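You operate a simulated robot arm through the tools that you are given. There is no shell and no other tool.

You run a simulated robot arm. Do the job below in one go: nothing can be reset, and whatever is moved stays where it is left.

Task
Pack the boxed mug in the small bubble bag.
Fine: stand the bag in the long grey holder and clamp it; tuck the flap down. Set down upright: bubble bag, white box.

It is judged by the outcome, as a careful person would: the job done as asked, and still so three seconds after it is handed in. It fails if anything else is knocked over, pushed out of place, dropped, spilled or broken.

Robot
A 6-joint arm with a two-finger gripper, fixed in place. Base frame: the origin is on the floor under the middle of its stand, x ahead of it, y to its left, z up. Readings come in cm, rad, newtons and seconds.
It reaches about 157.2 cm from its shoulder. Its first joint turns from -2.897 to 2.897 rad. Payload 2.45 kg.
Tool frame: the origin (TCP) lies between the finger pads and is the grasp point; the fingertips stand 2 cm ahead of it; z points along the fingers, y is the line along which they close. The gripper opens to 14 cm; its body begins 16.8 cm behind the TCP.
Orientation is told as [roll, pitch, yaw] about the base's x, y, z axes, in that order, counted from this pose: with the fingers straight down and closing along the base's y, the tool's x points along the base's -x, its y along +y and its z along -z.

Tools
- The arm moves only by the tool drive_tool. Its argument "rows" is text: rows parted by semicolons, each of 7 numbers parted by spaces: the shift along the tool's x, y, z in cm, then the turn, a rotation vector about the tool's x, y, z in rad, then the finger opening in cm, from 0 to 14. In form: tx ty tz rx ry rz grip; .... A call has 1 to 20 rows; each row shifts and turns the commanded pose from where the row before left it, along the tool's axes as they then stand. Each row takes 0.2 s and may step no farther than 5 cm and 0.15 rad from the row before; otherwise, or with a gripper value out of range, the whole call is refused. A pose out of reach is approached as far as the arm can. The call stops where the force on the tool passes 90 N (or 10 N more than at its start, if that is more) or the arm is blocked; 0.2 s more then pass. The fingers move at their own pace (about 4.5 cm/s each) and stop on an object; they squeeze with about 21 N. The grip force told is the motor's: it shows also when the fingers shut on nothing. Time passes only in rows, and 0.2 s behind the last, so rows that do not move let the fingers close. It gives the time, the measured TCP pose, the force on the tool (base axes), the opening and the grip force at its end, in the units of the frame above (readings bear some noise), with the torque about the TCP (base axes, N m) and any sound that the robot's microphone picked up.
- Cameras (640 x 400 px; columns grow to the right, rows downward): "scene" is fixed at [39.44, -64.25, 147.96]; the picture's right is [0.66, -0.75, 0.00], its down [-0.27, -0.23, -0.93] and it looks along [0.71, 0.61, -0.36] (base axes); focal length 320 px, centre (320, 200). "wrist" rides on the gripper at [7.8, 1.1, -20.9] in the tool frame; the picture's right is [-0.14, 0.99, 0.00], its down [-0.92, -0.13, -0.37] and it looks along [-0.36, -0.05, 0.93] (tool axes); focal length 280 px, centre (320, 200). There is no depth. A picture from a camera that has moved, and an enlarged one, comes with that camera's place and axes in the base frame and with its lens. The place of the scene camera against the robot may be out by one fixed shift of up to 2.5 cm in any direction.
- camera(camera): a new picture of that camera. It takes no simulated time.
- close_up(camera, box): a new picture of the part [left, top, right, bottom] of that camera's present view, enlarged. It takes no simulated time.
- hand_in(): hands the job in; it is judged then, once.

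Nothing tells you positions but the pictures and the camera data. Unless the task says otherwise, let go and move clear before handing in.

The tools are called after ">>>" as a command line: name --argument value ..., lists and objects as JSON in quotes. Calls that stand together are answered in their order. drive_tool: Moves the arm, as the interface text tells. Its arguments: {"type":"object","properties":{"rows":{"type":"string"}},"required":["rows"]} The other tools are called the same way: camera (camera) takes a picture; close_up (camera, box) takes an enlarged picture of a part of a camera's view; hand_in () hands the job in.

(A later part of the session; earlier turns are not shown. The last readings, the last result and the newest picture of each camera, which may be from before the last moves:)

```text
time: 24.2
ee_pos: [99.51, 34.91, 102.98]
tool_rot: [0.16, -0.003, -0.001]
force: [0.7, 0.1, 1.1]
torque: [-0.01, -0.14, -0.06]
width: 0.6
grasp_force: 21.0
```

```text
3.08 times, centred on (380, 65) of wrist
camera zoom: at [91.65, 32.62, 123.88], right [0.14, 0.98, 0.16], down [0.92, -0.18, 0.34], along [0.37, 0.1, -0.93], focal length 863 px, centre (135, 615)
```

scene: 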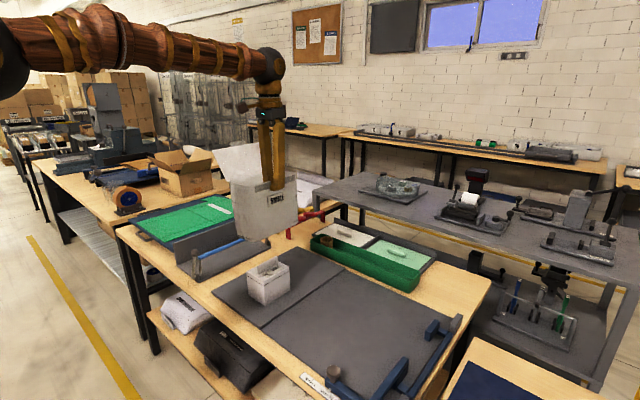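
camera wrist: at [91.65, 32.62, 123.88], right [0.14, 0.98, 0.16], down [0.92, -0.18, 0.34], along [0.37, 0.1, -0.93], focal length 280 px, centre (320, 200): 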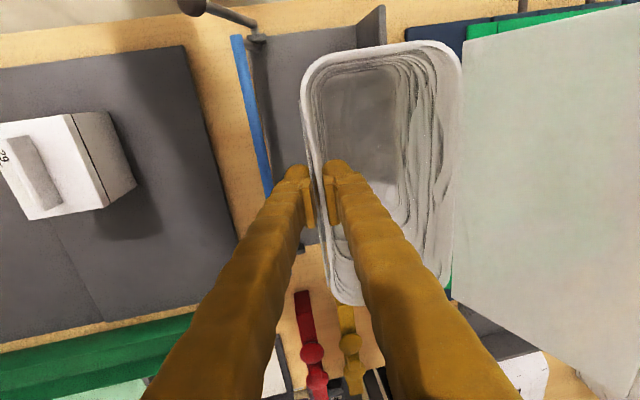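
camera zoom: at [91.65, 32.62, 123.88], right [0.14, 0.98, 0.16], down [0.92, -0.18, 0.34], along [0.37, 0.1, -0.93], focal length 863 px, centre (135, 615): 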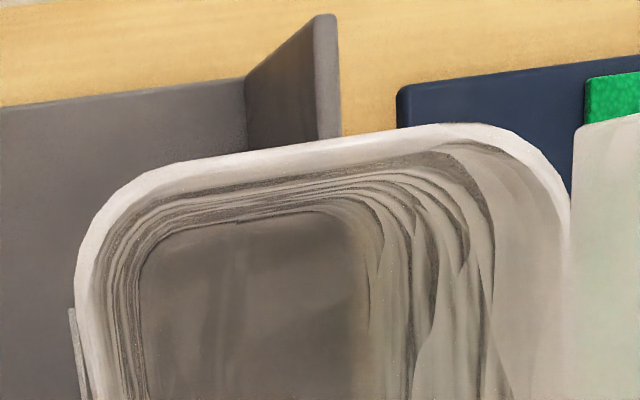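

The bag's lower +y edge is resting on top of the holder wall and has swung inward, so I should not lower further. I'll raise it, shift about 2 cm toward −y, and look again.

>>> drive_tool --rows "0 0.239 -1.481 0 0 0 0;0 0.398 -2.468 0 0 0 0;0 0.239 -1.481 0 0 0 0;0 -0.987 -0.159 0 0 0 0;0 -0.987 -0.159 0 0 0 0;0 0 0 0 0 0 0;0 0 0 0 0 0 0"

>>> camera --camera "wrist"

>>> close_up --camera "scene" --box '[170, 150, 290, 280]'

```text
time: 25.8
ee_pos: [99.67, 33.0, 108.42]
tool_rot: [0.158, -0.002, 0.0]
force: [-0.2, 0.4, -0.4]
torque: [-0.03, -0.01, 0.01]
width: 0.61
grasp_force: 21.2
```

```text
taken
camera wrist: at [91.75, 30.69, 129.28], right [0.14, 0.98, 0.16], down [0.92, -0.18, 0.34], along [0.37, 0.1, -0.93], focal length 280 px, centre (320, 200)
```

wrist: 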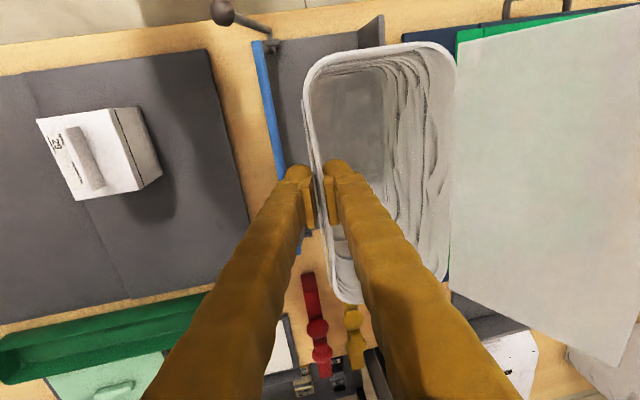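

```text
3.08 times, centred on (230, 215) of scene
camera zoom: at [39.44, -64.25, 147.96], right [0.66, -0.75, 0.0], down [-0.27, -0.23, -0.93], along [0.71, 0.61, -0.36], focal length 985 px, centre (597, 154)
```

zoom: 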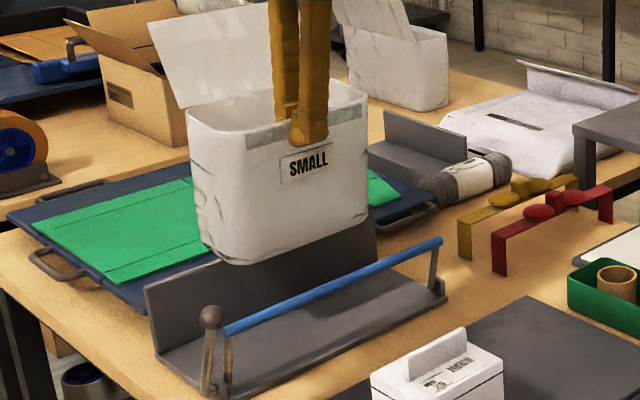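

>>> close_up --camera "wrist" --box '[280, 0, 480, 130]'

>>> close_up --camera "scene" --box '[185, 170, 265, 240]'

```text
3.08 times, centred on (380, 65) of wrist
camera zoom: at [91.75, 30.69, 129.28], right [0.14, 0.98, 0.16], down [0.92, -0.18, 0.34], along [0.37, 0.1, -0.93], focal length 863 px, centre (135, 615)
```

zoom: 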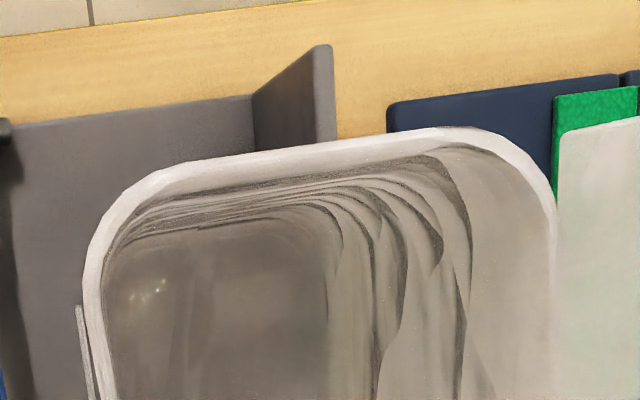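

```text
5.71 times, centred on (225, 205) of scene
camera zoom: at [39.44, -64.25, 147.96], right [0.66, -0.75, 0.0], down [-0.27, -0.23, -0.93], along [0.71, 0.61, -0.36], focal length 1829 px, centre (863, 171)
```

zoom: 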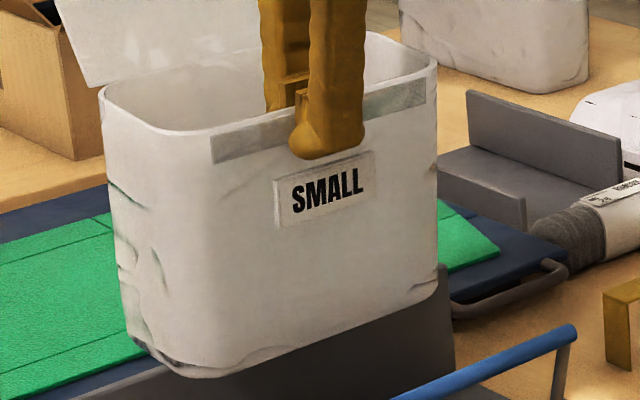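

The bag now leans a little the other way (bottom toward +y). I'll take back about half of the roll and check again.

>>> drive_tool --rows "0 0 0 0.04 0 0 0;0 0 0 0.04 0 0 0;0 0 0 0 0 0 0;0 0 0 0 0 0 0"

>>> close_up --camera "wrist" --box '[280, 0, 480, 130]'

>>> close_up --camera "scene" --box '[185, 170, 265, 240]'

```text
time: 26.8
ee_pos: [99.75, 32.93, 108.57]
tool_rot: [0.079, -0.002, -0.001]
force: [-0.1, 0.0, -0.3]
torque: [-0.01, 0.02, -0.01]
width: 0.6
grasp_force: 21.0
```

```text
3.08 times, centred on (380, 65) of wrist
camera zoom: at [91.73, 32.39, 129.41], right [0.14, 0.99, 0.08], down [0.92, -0.16, 0.36], along [0.37, 0.02, -0.93], focal length 863 px, centre (135, 615)
```

zoom: 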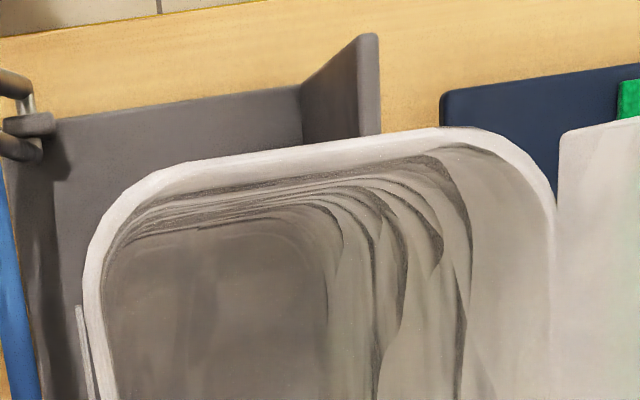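

```text
5.71 times, centred on (225, 205) of scene
camera zoom: at [39.44, -64.25, 147.96], right [0.66, -0.75, 0.0], down [-0.27, -0.23, -0.93], along [0.71, 0.61, -0.36], focal length 1829 px, centre (863, 171)
```

zoom: 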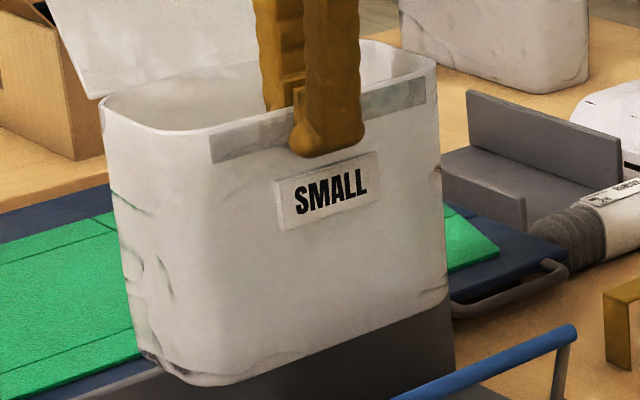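

Now the bag is close to level and clear of the wall by about 2.5 cm. I'll lower it past the wall top and check.

>>> drive_tool --rows "0 -0.119 1.495 0 0 0 0;0 -0.158 1.994 0 0 0 0;0 -0.158 1.994 0 0 0 0;0 -0.158 1.994 0 0 0 0;0 -0.079 0.997 0 0 0 0;0 0 0 0 0 0 0"

>>> close_up --camera "wrist" --box '[230, 0, 480, 160]'

>>> close_up --camera "scene" --box '[180, 180, 276, 264]'

```text
time: 28.2
ee_pos: [99.62, 33.07, 100.07]
tool_rot: [0.078, 0.0, -0.001]
force: [0.5, 0.7, -0.1]
torque: [-0.03, 0.0, 0.01]
width: 0.61
grasp_force: 20.9
```

```text
2.50 times, centred on (355, 80) of wrist
camera zoom: at [91.68, 32.38, 121.01], right [0.14, 0.99, 0.08], down [0.92, -0.16, 0.36], along [0.37, 0.02, -0.93], focal length 701 px, centre (232, 500)
```

zoom: 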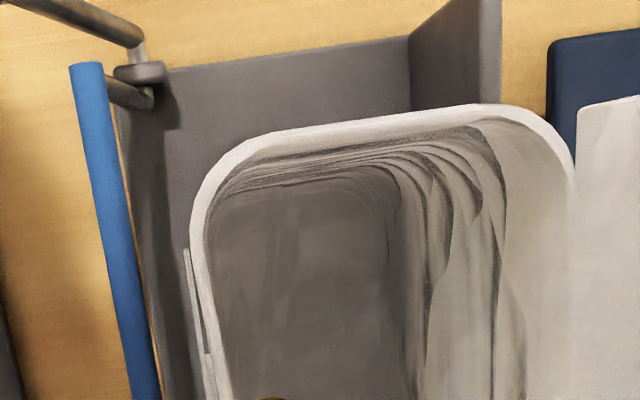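

```text
4.76 times, centred on (228, 222) of scene
camera zoom: at [39.44, -64.25, 147.96], right [0.66, -0.75, 0.0], down [-0.27, -0.23, -0.93], along [0.71, 0.61, -0.36], focal length 1524 px, centre (758, 95)
```

zoom: 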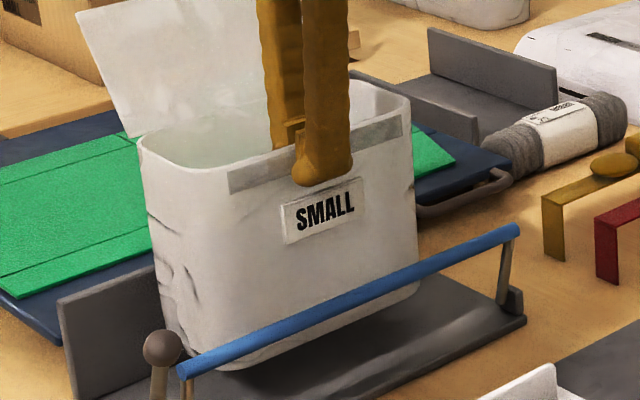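

The bag is down between the bar and the wall without contact. I'll lower to just above the base, ease it 1.5 cm toward the wall, then set it down slowly.

>>> drive_tool --rows "0 -0.119 1.495 0 0 0 0;0 -0.119 1.495 0 0 0 0;0 -0.079 0.997 0 0 0 0;0 0.75 0.06 0 0 0 0;0 0.75 0.06 0 0 0 0;0 0 0 0 0 0 0"

>>> drive_tool --rows "0 -0.024 0.3 0 0 0 0;0 -0.024 0.3 0 0 0 0;0 0 0 0 0 0 0"

>>> close_up --camera "wrist" --box '[230, 0, 480, 160]'

>>> close_up --camera "scene" --box '[180, 190, 276, 274]'

```text
time: 29.6
ee_pos: [99.69, 34.5, 95.93]
tool_rot: [0.079, 0.001, -0.001]
force: [-0.5, -0.2, -0.4]
torque: [-0.04, 0.05, 0.01]
width: 0.59
grasp_force: 21.0
```

```text
time: 30.4
ee_pos: [99.65, 34.55, 95.46]
tool_rot: [0.079, -0.002, 0.0]
force: [-1.0, -0.4, 3.2]
torque: [-0.02, -0.29, 0.03]
width: 0.61
grasp_force: 20.6
```

```text
2.50 times, centred on (355, 80) of wrist
camera zoom: at [91.74, 33.86, 116.36], right [0.14, 0.99, 0.08], down [0.92, -0.16, 0.36], along [0.37, 0.02, -0.93], focal length 701 px, centre (232, 500)
```

zoom: 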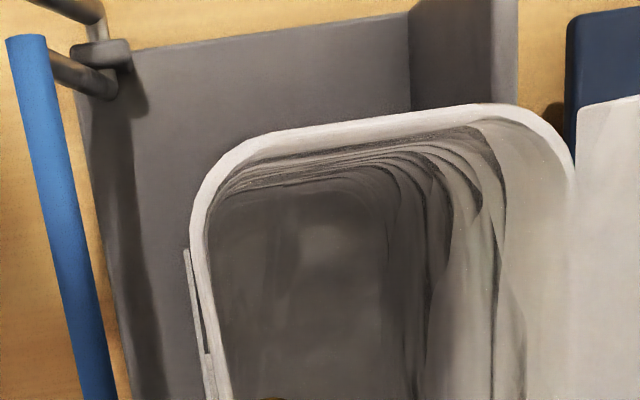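

```text
4.76 times, centred on (228, 232) of scene
camera zoom: at [39.44, -64.25, 147.96], right [0.66, -0.75, 0.0], down [-0.27, -0.23, -0.93], along [0.71, 0.61, -0.36], focal length 1524 px, centre (758, 48)
```

zoom: 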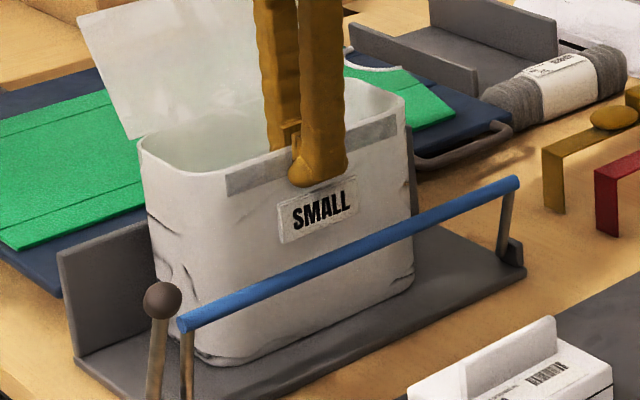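

The far end of the bag has just touched the base (3 N). I'll lower slightly more so it settles flat.

>>> drive_tool --rows "0 -0.016 0.2 0 0 0 0;0 0 0 0 0 0 0"

>>> drive_tool --rows "0 -0.016 0.2 0 0 0 0;0 0 0 0 0 0 0"

>>> close_up --camera "scene" --box '[180, 190, 276, 274]'

```text
time: 31.0
ee_pos: [99.75, 34.49, 95.18]
tool_rot: [0.08, -0.002, -0.001]
force: [-1.6, -0.6, 20.8]
torque: [0.04, -0.04, -0.01]
width: 0.6
grasp_force: 21.0
```

```text
time: 31.6
ee_pos: [99.5, 34.55, 94.96]
tool_rot: [0.079, -0.002, -0.001]
force: [1.6, -0.8, 19.4]
torque: [-0.01, -0.11, 0.03]
width: 0.59
grasp_force: 21.3
```

```text
4.76 times, centred on (228, 232) of scene
camera zoom: at [39.44, -64.25, 147.96], right [0.66, -0.75, 0.0], down [-0.27, -0.23, -0.93], along [0.71, 0.61, -0.36], focal length 1524 px, centre (758, 48)
```

zoom: 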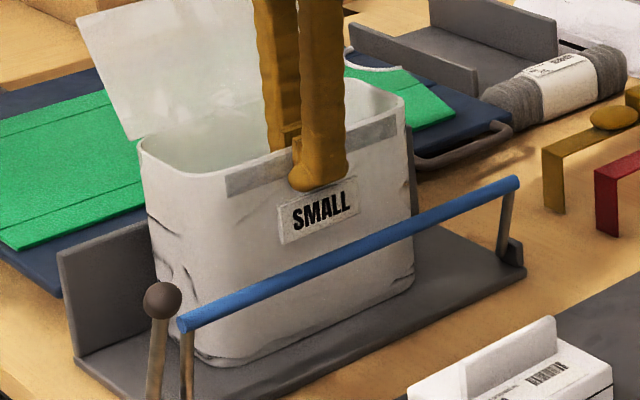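

The bag sits flat on the holder's base with 20 N through it. I'll release it and back straight out.

>>> drive_tool --rows "0 0 -0.1 0 0 0 0.6;0 0 0 0 0 0 2;0 0 0 0 0 0 4;0 0 0 0 0 0 5;0 0 0 0 0 0 5;0 0 0 0 0 0 5"

>>> camera --camera "wrist"

>>> close_up --camera "scene" --box '[180, 170, 300, 274]'

```text
time: 33.0
ee_pos: [99.7, 34.55, 95.11]
tool_rot: [0.078, -0.002, 0.0]
force: [-0.4, -0.2, 0.0]
torque: [-0.02, -0.01, 0.0]
width: 5.0
grasp_force: 0.0
```

```text
taken
camera wrist: at [91.71, 33.9, 116.06], right [0.14, 0.99, 0.08], down [0.92, -0.16, 0.36], along [0.37, 0.02, -0.93], focal length 280 px, centre (320, 200)
```

wrist: 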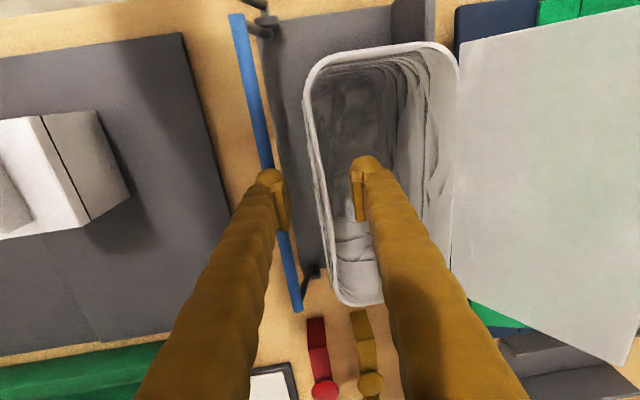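

```text
3.85 times, centred on (240, 222) of scene
camera zoom: at [39.44, -64.25, 147.96], right [0.66, -0.75, 0.0], down [-0.27, -0.23, -0.93], along [0.71, 0.61, -0.36], focal length 1231 px, centre (628, 115)
```

zoom: 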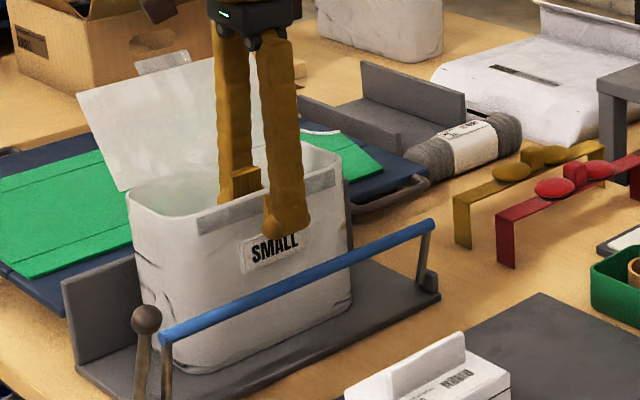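

The bag stands by itself in the holder. I'll back out upward and square the wrist again.

>>> drive_tool --rows "0 0 -2 0 0 0 5;0 0 -3 0 0 0 5;0 0 -4 0 0 0 5;0 0 -4 0 0 0 5;0 0 -4 0 0 0 5;0 0 -4 0 0 0 5;0 0 0 0.079 0 0 5;0 0 -4 0 0 0 5;0 0 0 0 0 0 5"

>>> camera --camera "wrist"

>>> close_up --camera "scene" --box '[180, 170, 300, 274]'

```text
time: 35.0
ee_pos: [99.56, 32.78, 120.08]
tool_rot: [-0.001, 0.0, 0.001]
force: [-0.6, 0.7, -0.1]
torque: [0.01, 0.02, -0.01]
width: 4.99
grasp_force: 0.0
```

```text
taken
camera wrist: at [91.67, 33.8, 141.03], right [0.14, 0.99, 0.0], down [0.92, -0.13, 0.37], along [0.37, -0.05, -0.93], focal length 280 px, centre (320, 200)
```

wrist: 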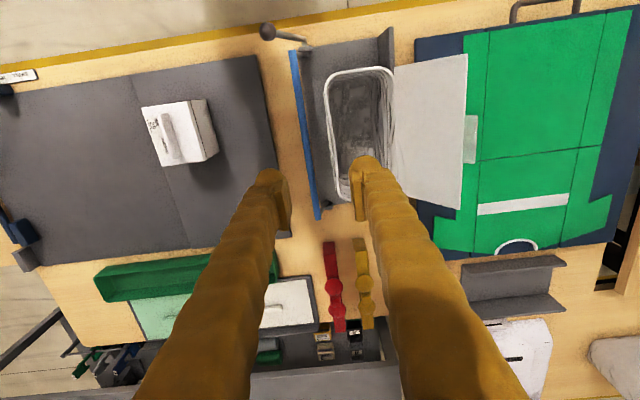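

```text
3.85 times, centred on (240, 222) of scene
camera zoom: at [39.44, -64.25, 147.96], right [0.66, -0.75, 0.0], down [-0.27, -0.23, -0.93], along [0.71, 0.61, -0.36], focal length 1231 px, centre (628, 115)
```

zoom: 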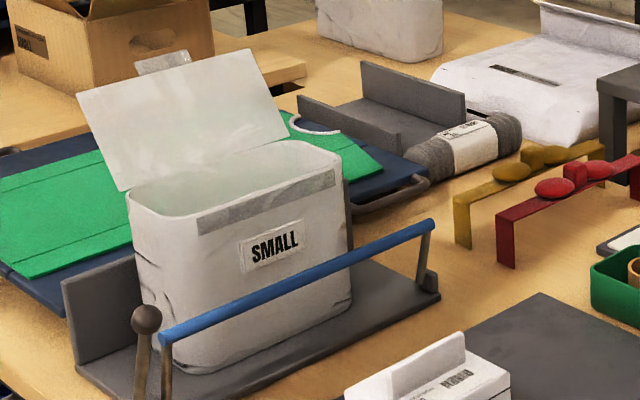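

The bag stands upright in the holder. I'll zoom in to measure its mouth, the bar and the lever knob.

>>> close_up --camera "wrist" --box '[250, 10, 490, 230]'

>>> close_up --camera "wrist" --box '[120, 80, 240, 180]'

```text
1.82 times, centred on (370, 120) of wrist
camera zoom: at [91.67, 33.8, 141.03], right [0.14, 0.99, 0.0], down [0.92, -0.13, 0.37], along [0.37, -0.05, -0.93], focal length 510 px, centre (229, 346)
```

zoom: 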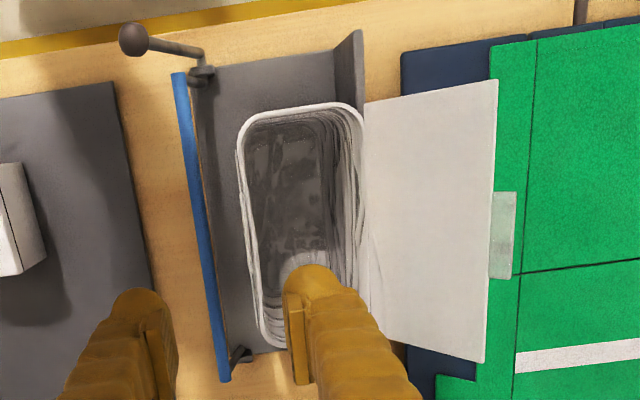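

```text
4.00 times, centred on (180, 130) of wrist
camera zoom: at [91.67, 33.8, 141.03], right [0.14, 0.99, 0.0], down [0.92, -0.13, 0.37], along [0.37, -0.05, -0.93], focal length 1122 px, centre (880, 480)
```

zoom: 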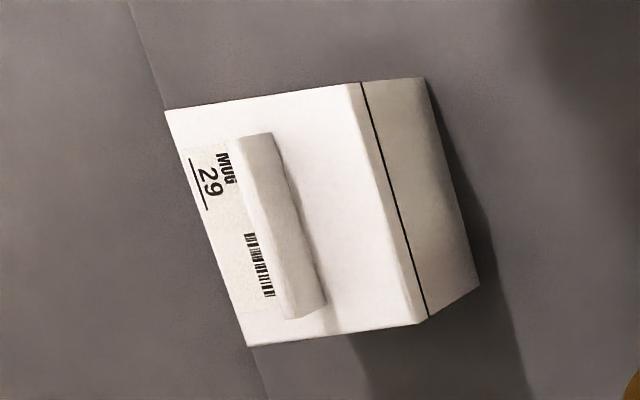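

The bag is at x 89.9–109.8, y 34.4–44.6 in the holder, and the lever knob is at (82.9, 27.2, 92.7). I'll straddle the knob with the fingers to swing the clamp, checking the alignment first.

>>> drive_tool --rows "4.5 -1.5 0 0 0 0 4.4;4.5 -1.5 0 0 0 0 4.4;4.5 -1.5 0 0 0 0 4.4;3.16 -1.12 0 0 0 0 4.4;0 0 5 0 0 0 4.4;0 0 5 0 0 0 4.4;0 0 5 0 0 0 4.4;0 0 3 0 0 0 4.4;0 0 0 0 0 0 4.4"

>>> camera --camera "wrist"

>>> close_up --camera "wrist" --box '[250, 120, 400, 240]'

>>> close_up --camera "scene" --box '[150, 150, 290, 290]'

```text
time: 37.0
ee_pos: [82.84, 27.06, 101.96]
tool_rot: [0.002, -0.001, 0.001]
force: [0.7, 0.0, -0.8]
torque: [0.0, 0.02, -0.01]
width: 4.39
grasp_force: 0.0
```

```text
taken
camera wrist: at [74.94, 28.16, 122.86], right [0.14, 0.99, 0.0], down [0.92, -0.13, 0.37], along [0.37, -0.05, -0.93], focal length 280 px, centre (320, 200)
```

wrist: 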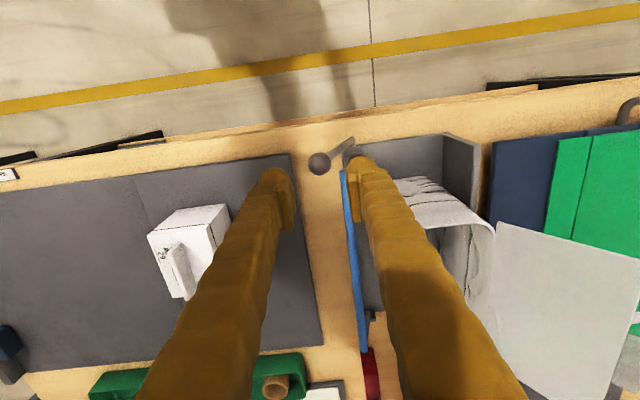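

```text
3.33 times, centred on (325, 180) of wrist
camera zoom: at [74.94, 28.16, 122.86], right [0.14, 0.99, 0.0], down [0.92, -0.13, 0.37], along [0.37, -0.05, -0.93], focal length 935 px, centre (303, 267)
```

zoom: 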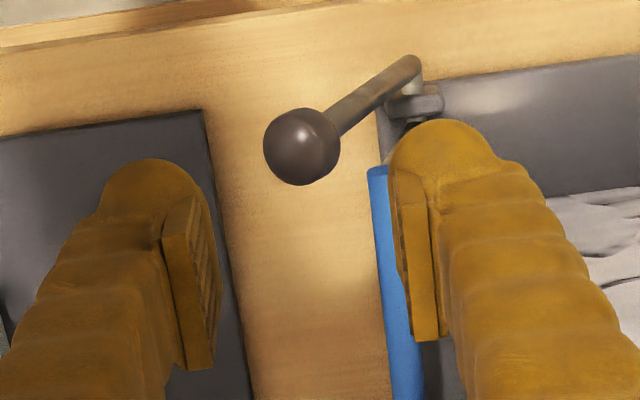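

```text
2.86 times, centred on (220, 220) of scene
camera zoom: at [39.44, -64.25, 147.96], right [0.66, -0.75, 0.0], down [-0.27, -0.23, -0.93], along [0.71, 0.61, -0.36], focal length 914 px, centre (606, 143)
```

zoom: 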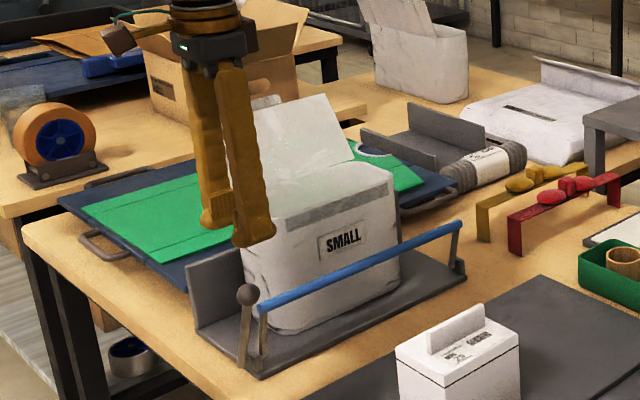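

The knob (2.5 cm across) lies midway between the fingers. I'll lower around it and begin pushing it toward the wall along its arc.

>>> drive_tool --rows "0 0 3 0 0 0 4.4;0 0 3 0 0 0 4.4;0 0 2.6 0 0 0 4.4;0 0 0 0 0 0 4.4"

>>> close_up --camera "wrist" --box '[250, 120, 400, 240]'

>>> close_up --camera "scene" --box '[170, 190, 270, 290]'

```text
time: 38.0
ee_pos: [83.04, 27.19, 93.25]
tool_rot: [0.0, 0.0, 0.001]
force: [-0.2, 0.1, -0.7]
torque: [0.01, -0.02, -0.01]
width: 4.41
grasp_force: 0.0
```

```text
3.33 times, centred on (325, 180) of wrist
camera zoom: at [75.13, 28.32, 114.15], right [0.14, 0.99, 0.0], down [0.92, -0.13, 0.37], along [0.37, -0.05, -0.93], focal length 935 px, centre (303, 267)
```

zoom: 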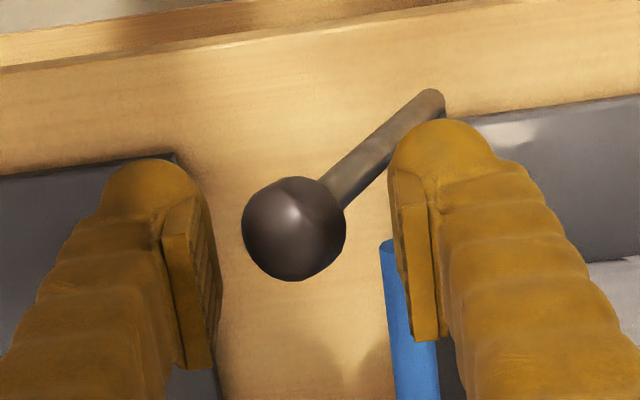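

```text
4.00 times, centred on (220, 240) of scene
camera zoom: at [39.44, -64.25, 147.96], right [0.66, -0.75, 0.0], down [-0.27, -0.23, -0.93], along [0.71, 0.61, -0.36], focal length 1280 px, centre (720, 40)
```

zoom: 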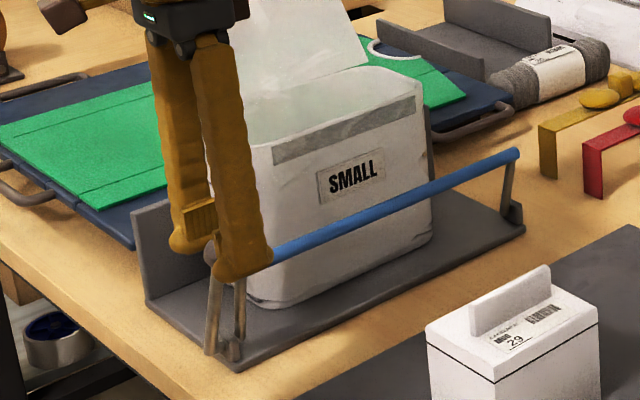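

The knob is between the pads. I'll push it in small steps toward +y and watch the force.

>>> drive_tool --rows "0 1 0 0 0 0 4.4;0 1 -0.1 0 0 0 4.4;0 1 -0.1 0 0 0 4.4;0 1 -0.1 0 0 0 4.4;0 0 0 0 0 0 4.4"

>>> close_up --camera "wrist" --box '[250, 120, 400, 240]'

>>> close_up --camera "scene" --box '[170, 190, 270, 290]'

```text
time: 39.4
ee_pos: [83.12, 31.09, 94.12]
tool_rot: [0.001, -0.007, 0.0]
force: [-12.5, -10.9, 41.6]
torque: [-1.18, 0.24, -0.28]
width: 5.2
grasp_force: 5.8
stopped in row 5: the force on the tool passed its limit at 91 N (the readings are from after the stop); the commanded pose is now the measured one
```

```text
3.33 times, centred on (325, 180) of wrist
camera zoom: at [75.07, 32.13, 115.11], right [0.14, 0.99, 0.0], down [0.92, -0.13, 0.38], along [0.37, -0.05, -0.93], focal length 935 px, centre (303, 267)
```

zoom: 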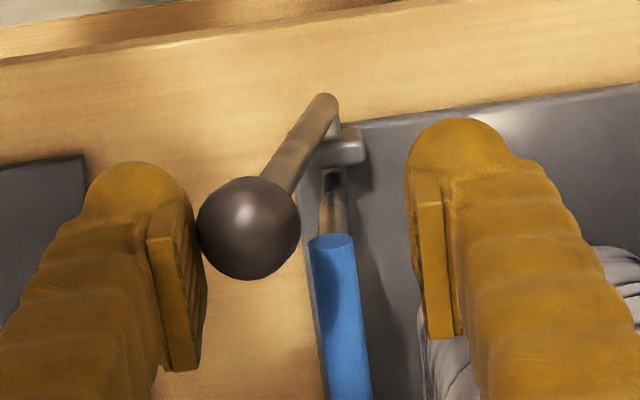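

```text
4.00 times, centred on (220, 240) of scene
camera zoom: at [39.44, -64.25, 147.96], right [0.66, -0.75, 0.0], down [-0.27, -0.23, -0.93], along [0.71, 0.61, -0.36], focal length 1280 px, centre (720, 40)
```

zoom: 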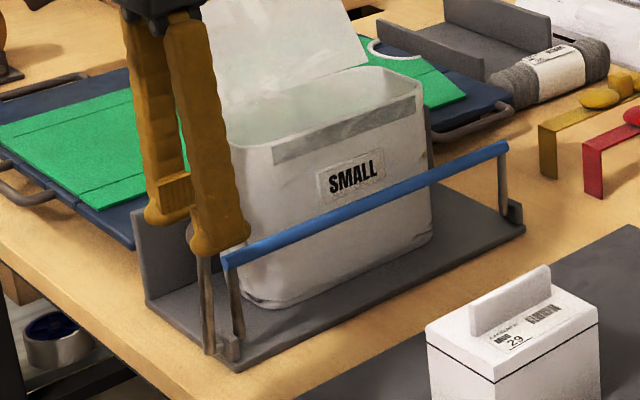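

The pads were too high on the knob, so it was wedging upward at the fingertips. I'll back off slightly, go lower around it, and push again.

>>> drive_tool --rows "0 -0.5 -0.3 0 0 0 5;0 -0.7 0 0 0 0 5;0 0 0 0 0 0 5"

>>> close_up --camera "wrist" --box '[250, 120, 400, 240]'

>>> close_up --camera "scene" --box '[170, 190, 270, 290]'

```text
time: 40.2
ee_pos: [83.04, 29.94, 94.18]
tool_rot: [0.0, -0.006, 0.0]
force: [-0.4, -3.1, -0.5]
torque: [-0.05, -0.02, -0.02]
width: 5.13
grasp_force: 0.8
```

```text
3.33 times, centred on (325, 180) of wrist
camera zoom: at [75.09, 30.94, 115.15], right [0.14, 0.99, 0.0], down [0.92, -0.13, 0.37], along [0.37, -0.05, -0.93], focal length 935 px, centre (303, 267)
```

zoom: 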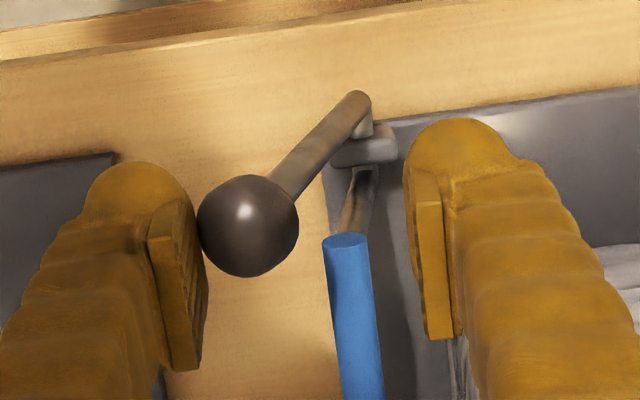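

```text
4.00 times, centred on (220, 240) of scene
camera zoom: at [39.44, -64.25, 147.96], right [0.66, -0.75, 0.0], down [-0.27, -0.23, -0.93], along [0.71, 0.61, -0.36], focal length 1280 px, centre (720, 40)
```

zoom: 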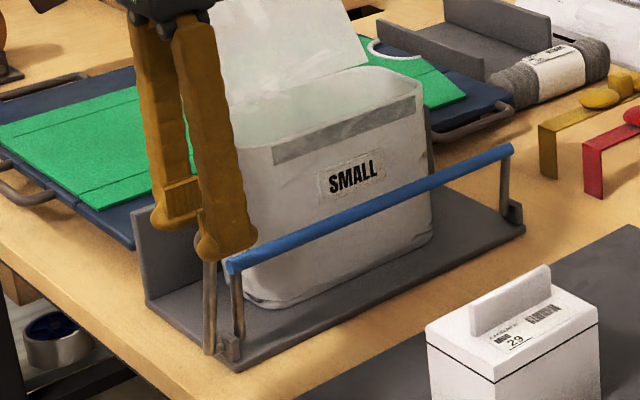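

The lever springs back with the fingers, so it must be pushed through its travel. I'll lower the fingers 3 cm for a solid hold on the knob and push again.

>>> drive_tool --rows "0 -0.3 0 0 0 0 4.8;0 0 1.5 0 0 0 4.8;0 0 1.5 0 0 0 4.8;0 0 0 0 0 0 4.8"

>>> close_up --camera "wrist" --box '[250, 120, 400, 240]'

>>> close_up --camera "scene" --box '[170, 190, 270, 290]'

```text
time: 40.9
ee_pos: [83.32, 29.46, 93.19]
tool_rot: [-0.001, -0.013, -0.003]
force: [-18.1, -22.0, 38.9]
torque: [-1.44, 0.37, -0.46]
width: 6.4
grasp_force: 12.3
stopped in row 3: the force on the tool passed its limit at 188 N (the readings are from after the stop); the commanded pose is now the measured one
```

```text
3.33 times, centred on (325, 180) of wrist
camera zoom: at [75.15, 30.38, 113.99], right [0.14, 0.99, 0.0], down [0.92, -0.13, 0.38], along [0.38, -0.05, -0.92], focal length 935 px, centre (303, 267)
```

zoom: 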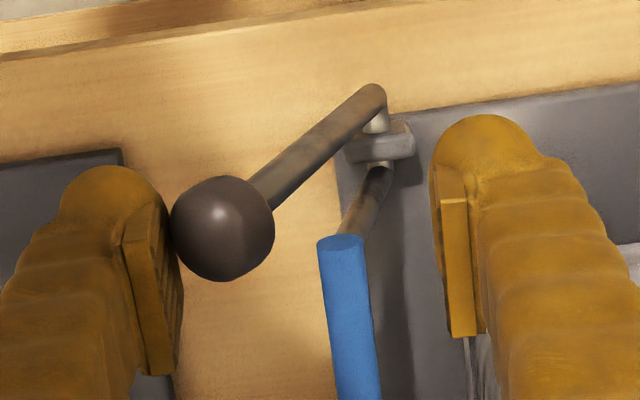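

```text
4.00 times, centred on (220, 240) of scene
camera zoom: at [39.44, -64.25, 147.96], right [0.66, -0.75, 0.0], down [-0.27, -0.23, -0.93], along [0.71, 0.61, -0.36], focal length 1280 px, centre (720, 40)
```

zoom: 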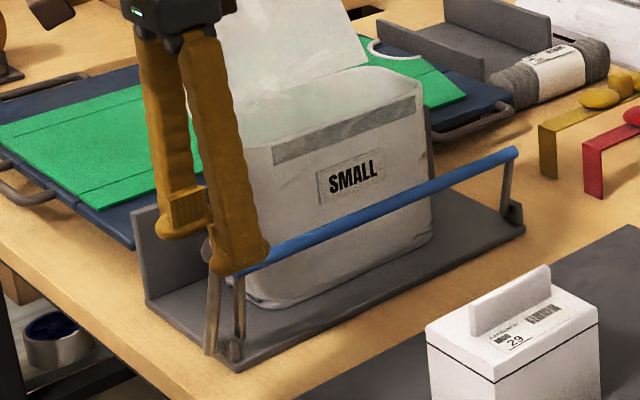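

The force was along the lever: my straight push fought its arc. I'll open the fingers to free it, then push along the proper arc about the pivot near y≈32.3, z≈80.8.

>>> drive_tool --rows "0 0 0 0 0 0 8;0 0 0 0 0 0 8;0 0 0 0 0 0 8"

>>> close_up --camera "wrist" --box '[230, 110, 410, 240]'

>>> close_up --camera "scene" --box '[170, 190, 270, 290]'

```text
time: 41.7
ee_pos: [83.46, 29.45, 93.01]
tool_rot: [0.002, -0.014, -0.001]
force: [0.8, 0.1, 0.1]
torque: [0.01, 0.0, 0.0]
width: 7.99
grasp_force: 0.0
```

```text
3.08 times, centred on (320, 175) of wrist
camera zoom: at [75.2, 30.51, 113.75], right [0.14, 0.99, 0.0], down [0.92, -0.13, 0.38], along [0.38, -0.05, -0.92], focal length 863 px, centre (320, 277)
```

zoom: 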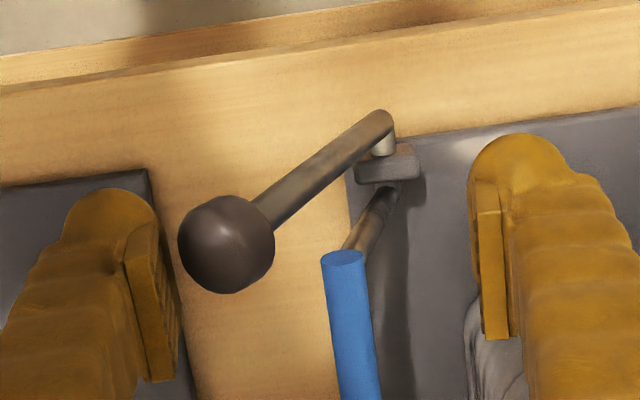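

```text
4.00 times, centred on (220, 240) of scene
camera zoom: at [39.44, -64.25, 147.96], right [0.66, -0.75, 0.0], down [-0.27, -0.23, -0.93], along [0.71, 0.61, -0.36], focal length 1280 px, centre (720, 40)
```

zoom: 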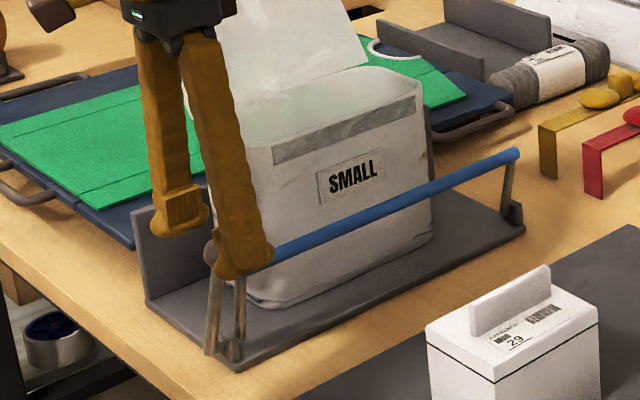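

The lever is free and back at rest, with the bag undisturbed. I'll re-seat the fingers lower around the knob, then push along the computed arc up to vertical.

>>> drive_tool --rows "0 0 0 0 0.014 0 8;1.06 -2.35 0 0 0 0 8;0 0 1 0 0 0 8;0 0 0 0 0 0 4.4;0 0 0 0 0 0 4.4;0 0 0 0 0 0 4.4"

>>> drive_tool --rows "0 0.85 0 0 0 0 4.4;0 0.63 -0.33 0 0 0 4.4;0 0.63 -0.29 0 0 0 4.4;0 0.64 -0.25 0 0 0 4.4;0 0.645 -0.22 0 0 0 4.4;0 0 0 0 0 0 4.4"

>>> close_up --camera "wrist" --box '[230, 110, 410, 240]'

>>> close_up --camera "scene" --box '[170, 190, 270, 290]'

```text
time: 43.1
ee_pos: [82.31, 27.15, 91.86]
tool_rot: [0.002, -0.001, 0.001]
force: [-0.1, 1.1, 0.7]
torque: [-0.04, 0.05, 0.0]
width: 4.42
grasp_force: 0.0
```

```text
time: 44.5
ee_pos: [82.38, 30.64, 93.19]
tool_rot: [0.002, 0.0, 0.0]
force: [0.5, -0.9, 0.4]
torque: [-0.01, -0.03, 0.01]
width: 4.42
grasp_force: 0.2
```

```text
3.08 times, centred on (320, 175) of wrist
camera zoom: at [74.42, 31.58, 113.98], right [0.14, 0.99, 0.0], down [0.92, -0.13, 0.37], along [0.36, -0.05, -0.93], focal length 863 px, centre (320, 277)
```

zoom: 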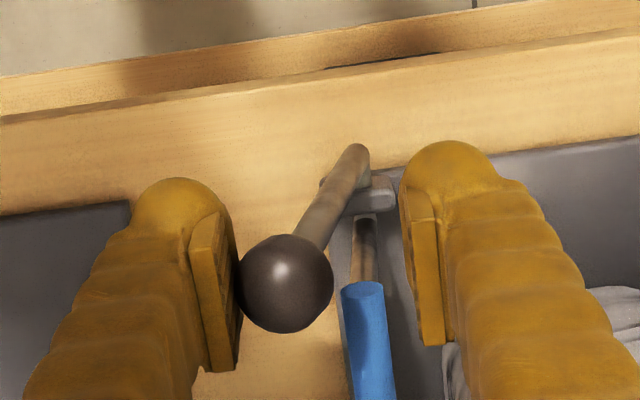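

```text
4.00 times, centred on (220, 240) of scene
camera zoom: at [39.44, -64.25, 147.96], right [0.66, -0.75, 0.0], down [-0.27, -0.23, -0.93], along [0.71, 0.61, -0.36], focal length 1280 px, centre (720, 40)
```

zoom: 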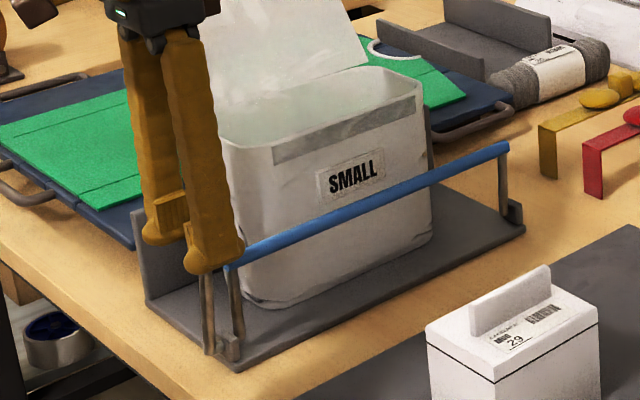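

Following the arc, the lever moves with almost no force. I'll continue through vertical.

>>> drive_tool --rows "0 0.65 -0.185 0 0 0 4.4;0 0.66 -0.155 0 0 0 4.4;0 0.66 -0.115 0 0 0 4.4;0 0.665 -0.085 0 0 0 4.4;0 0.66 -0.05 0 0 0 4.4;0 0 0 0 0 0 4.4"

>>> close_up --camera "wrist" --box '[230, 110, 410, 240]'

>>> close_up --camera "scene" --box '[170, 190, 270, 290]'

```text
time: 45.9
ee_pos: [82.44, 33.95, 93.63]
tool_rot: [0.002, -0.001, 0.0]
force: [0.3, -0.1, -0.2]
torque: [-0.02, -0.01, 0.03]
width: 4.4
grasp_force: 0.0
```

```text
3.08 times, centred on (320, 175) of wrist
camera zoom: at [74.47, 34.93, 114.64], right [0.14, 0.99, 0.0], down [0.92, -0.13, 0.37], along [0.36, -0.05, -0.93], focal length 863 px, centre (320, 277)
```

zoom: 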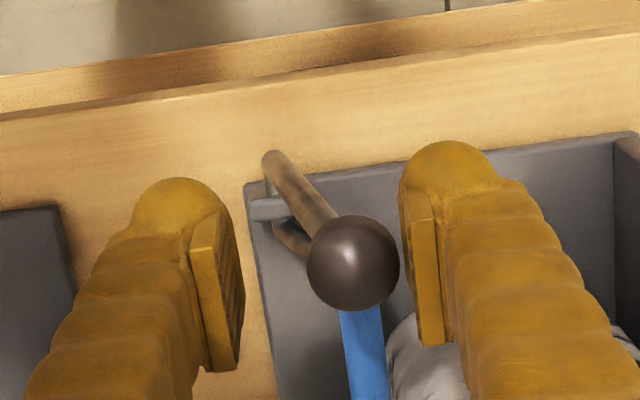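

```text
4.00 times, centred on (220, 240) of scene
camera zoom: at [39.44, -64.25, 147.96], right [0.66, -0.75, 0.0], down [-0.27, -0.23, -0.93], along [0.71, 0.61, -0.36], focal length 1280 px, centre (720, 40)
```

zoom: 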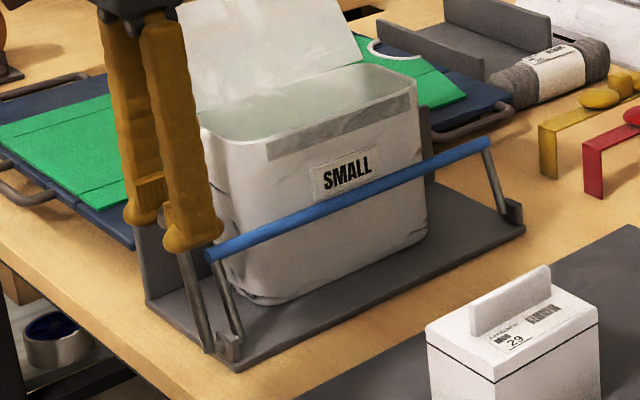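

The lever went over centre and the bar now presses on the bag. I'll back straight up and inspect the bag and clamp.

>>> drive_tool --rows "0 0.5 0 0 0 0 5;0 0 -2 0 0 0 6;0 0 -4 0 0 0 6;0 0 -5 0 0 0 6;0 0 -5 0 0 0 6;0 0 -5 0 0 0 6;0 0 -5 0 0 0 6;0 0 0 0 0 0 6"

>>> camera --camera "wrist"

>>> close_up --camera "scene" --box '[170, 170, 290, 290]'

```text
time: 47.7
ee_pos: [82.12, 34.24, 119.78]
tool_rot: [0.002, 0.0, 0.002]
force: [-0.7, 0.5, 0.5]
torque: [-0.01, 0.0, -0.03]
width: 6.01
grasp_force: 0.0
```

```text
taken
camera wrist: at [74.33, 35.2, 140.61], right [0.14, 0.99, 0.0], down [0.92, -0.13, 0.37], along [0.36, -0.05, -0.93], focal length 280 px, centre (320, 200)
```

wrist: 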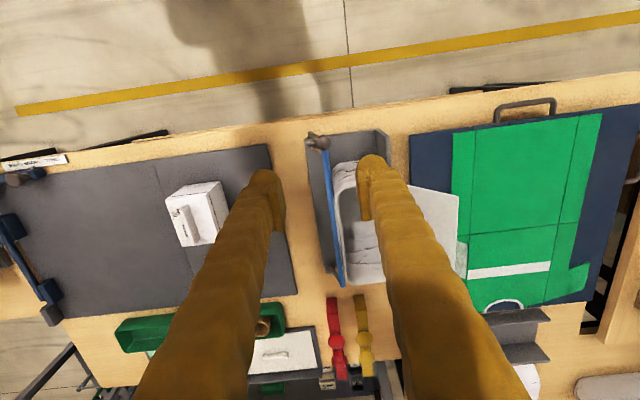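

```text
3.33 times, centred on (230, 230) of scene
camera zoom: at [39.44, -64.25, 147.96], right [0.66, -0.75, 0.0], down [-0.27, -0.23, -0.93], along [0.71, 0.61, -0.36], focal length 1067 px, centre (620, 100)
```

zoom: 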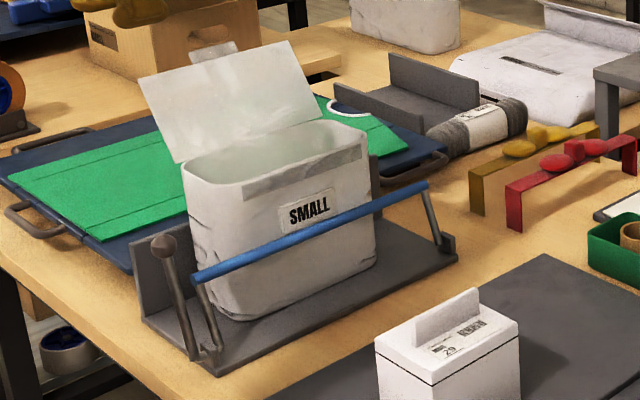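

The bar rests against the bag and the bag is upright. I'll get a clear top view with fingers wide open to measure the mouth now.

>>> drive_tool --rows "4 3 0 0 0 0 14;3 2.2 0 0 0 0 14;0 0 0 0 0 0 14;0 0 0 0 0 0 14;0 0 0 0 0 0 14"

>>> close_up --camera "wrist" --box '[230, 130, 430, 290]'

>>> close_up --camera "scene" --box '[200, 180, 290, 270]'

```text
time: 48.9
ee_pos: [75.22, 39.33, 119.65]
tool_rot: [0.002, -0.001, 0.0]
force: [0.3, -1.4, -0.8]
torque: [0.0, -0.01, -0.01]
width: 13.98
grasp_force: 0.1
```

```text
2.50 times, centred on (330, 210) of wrist
camera zoom: at [67.36, 40.44, 140.53], right [0.14, 0.99, 0.0], down [0.92, -0.13, 0.37], along [0.36, -0.05, -0.93], focal length 701 px, centre (295, 175)
```

zoom: 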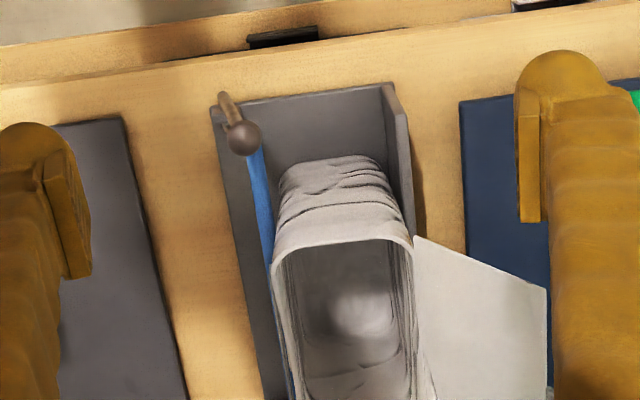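

```text
4.44 times, centred on (245, 225) of scene
camera zoom: at [39.44, -64.25, 147.96], right [0.66, -0.75, 0.0], down [-0.27, -0.23, -0.93], along [0.71, 0.61, -0.36], focal length 1422 px, centre (653, 89)
```

zoom: 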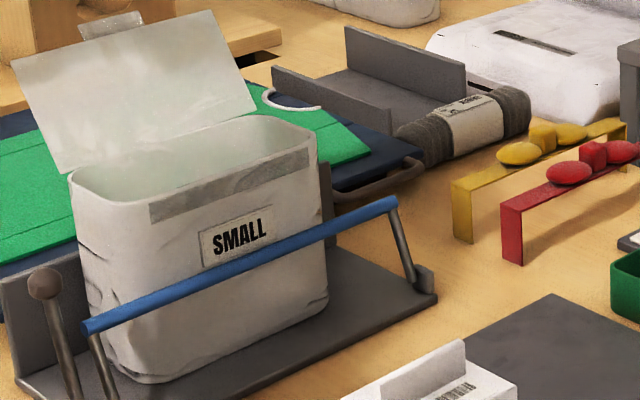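

The bag now sits against the wall at y≈35.6–45.4, clamped and upright. Next is the box: I'll close the fingers in free air to measure how wide they are when holding the thin tab.

>>> drive_tool --rows "0 -5 0 0 0 0 8;0 -5 0 0 0 0 4;0 -5 0 0 0 0 1;0 -5 0 0 0 0 0.8;0 -5 0 0 0 0 0.8;0 -5 0 0 0 0 0.8;0 -3.2 0 0 0 0 0.8;0 0 0 0 0 0 0.8;0 0 0 0 0 0 0.8"

>>> camera --camera "wrist"

>>> close_up --camera "wrist" --box '[240, 130, 400, 260]'

>>> close_up --camera "scene" --box '[100, 20, 340, 220]'

```text
time: 50.9
ee_pos: [75.16, 6.25, 119.78]
tool_rot: [0.002, 0.0, 0.001]
force: [-0.6, -1.1, -0.6]
torque: [0.04, -0.02, -0.01]
width: 0.8
grasp_force: 0.1
```

```text
taken
camera wrist: at [67.44, 7.31, 140.68], right [0.14, 0.99, 0.0], down [0.92, -0.13, 0.37], along [0.36, -0.05, -0.93], focal length 280 px, centre (320, 200)
```

wrist: 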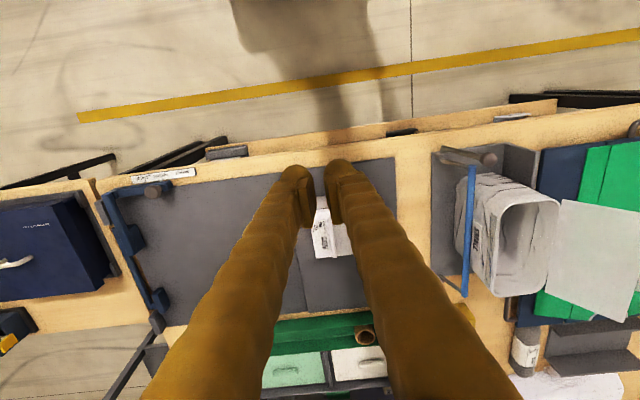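

```text
3.08 times, centred on (320, 195) of wrist
camera zoom: at [67.44, 7.31, 140.68], right [0.14, 0.99, 0.0], down [0.92, -0.13, 0.37], along [0.36, -0.05, -0.93], focal length 863 px, centre (320, 215)
```

zoom: 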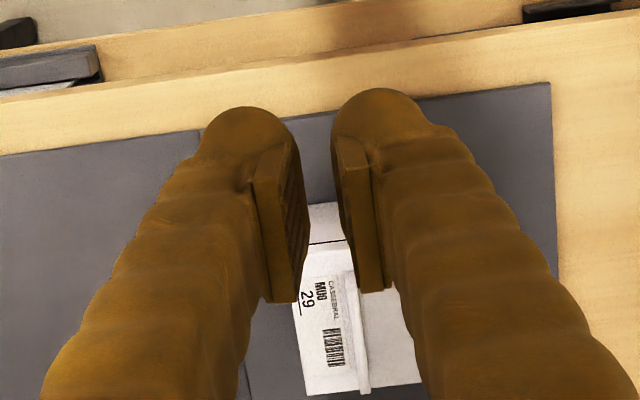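

```text
2.00 times, centred on (220, 120) of scene
camera zoom: at [39.44, -64.25, 147.96], right [0.66, -0.75, 0.0], down [-0.27, -0.23, -0.93], along [0.71, 0.61, -0.36], focal length 640 px, centre (520, 360)
```

zoom: 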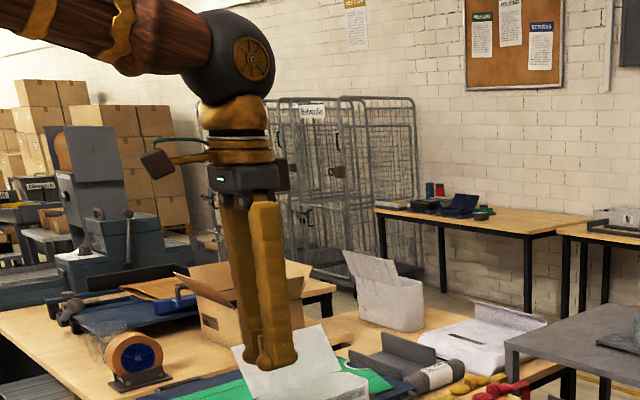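

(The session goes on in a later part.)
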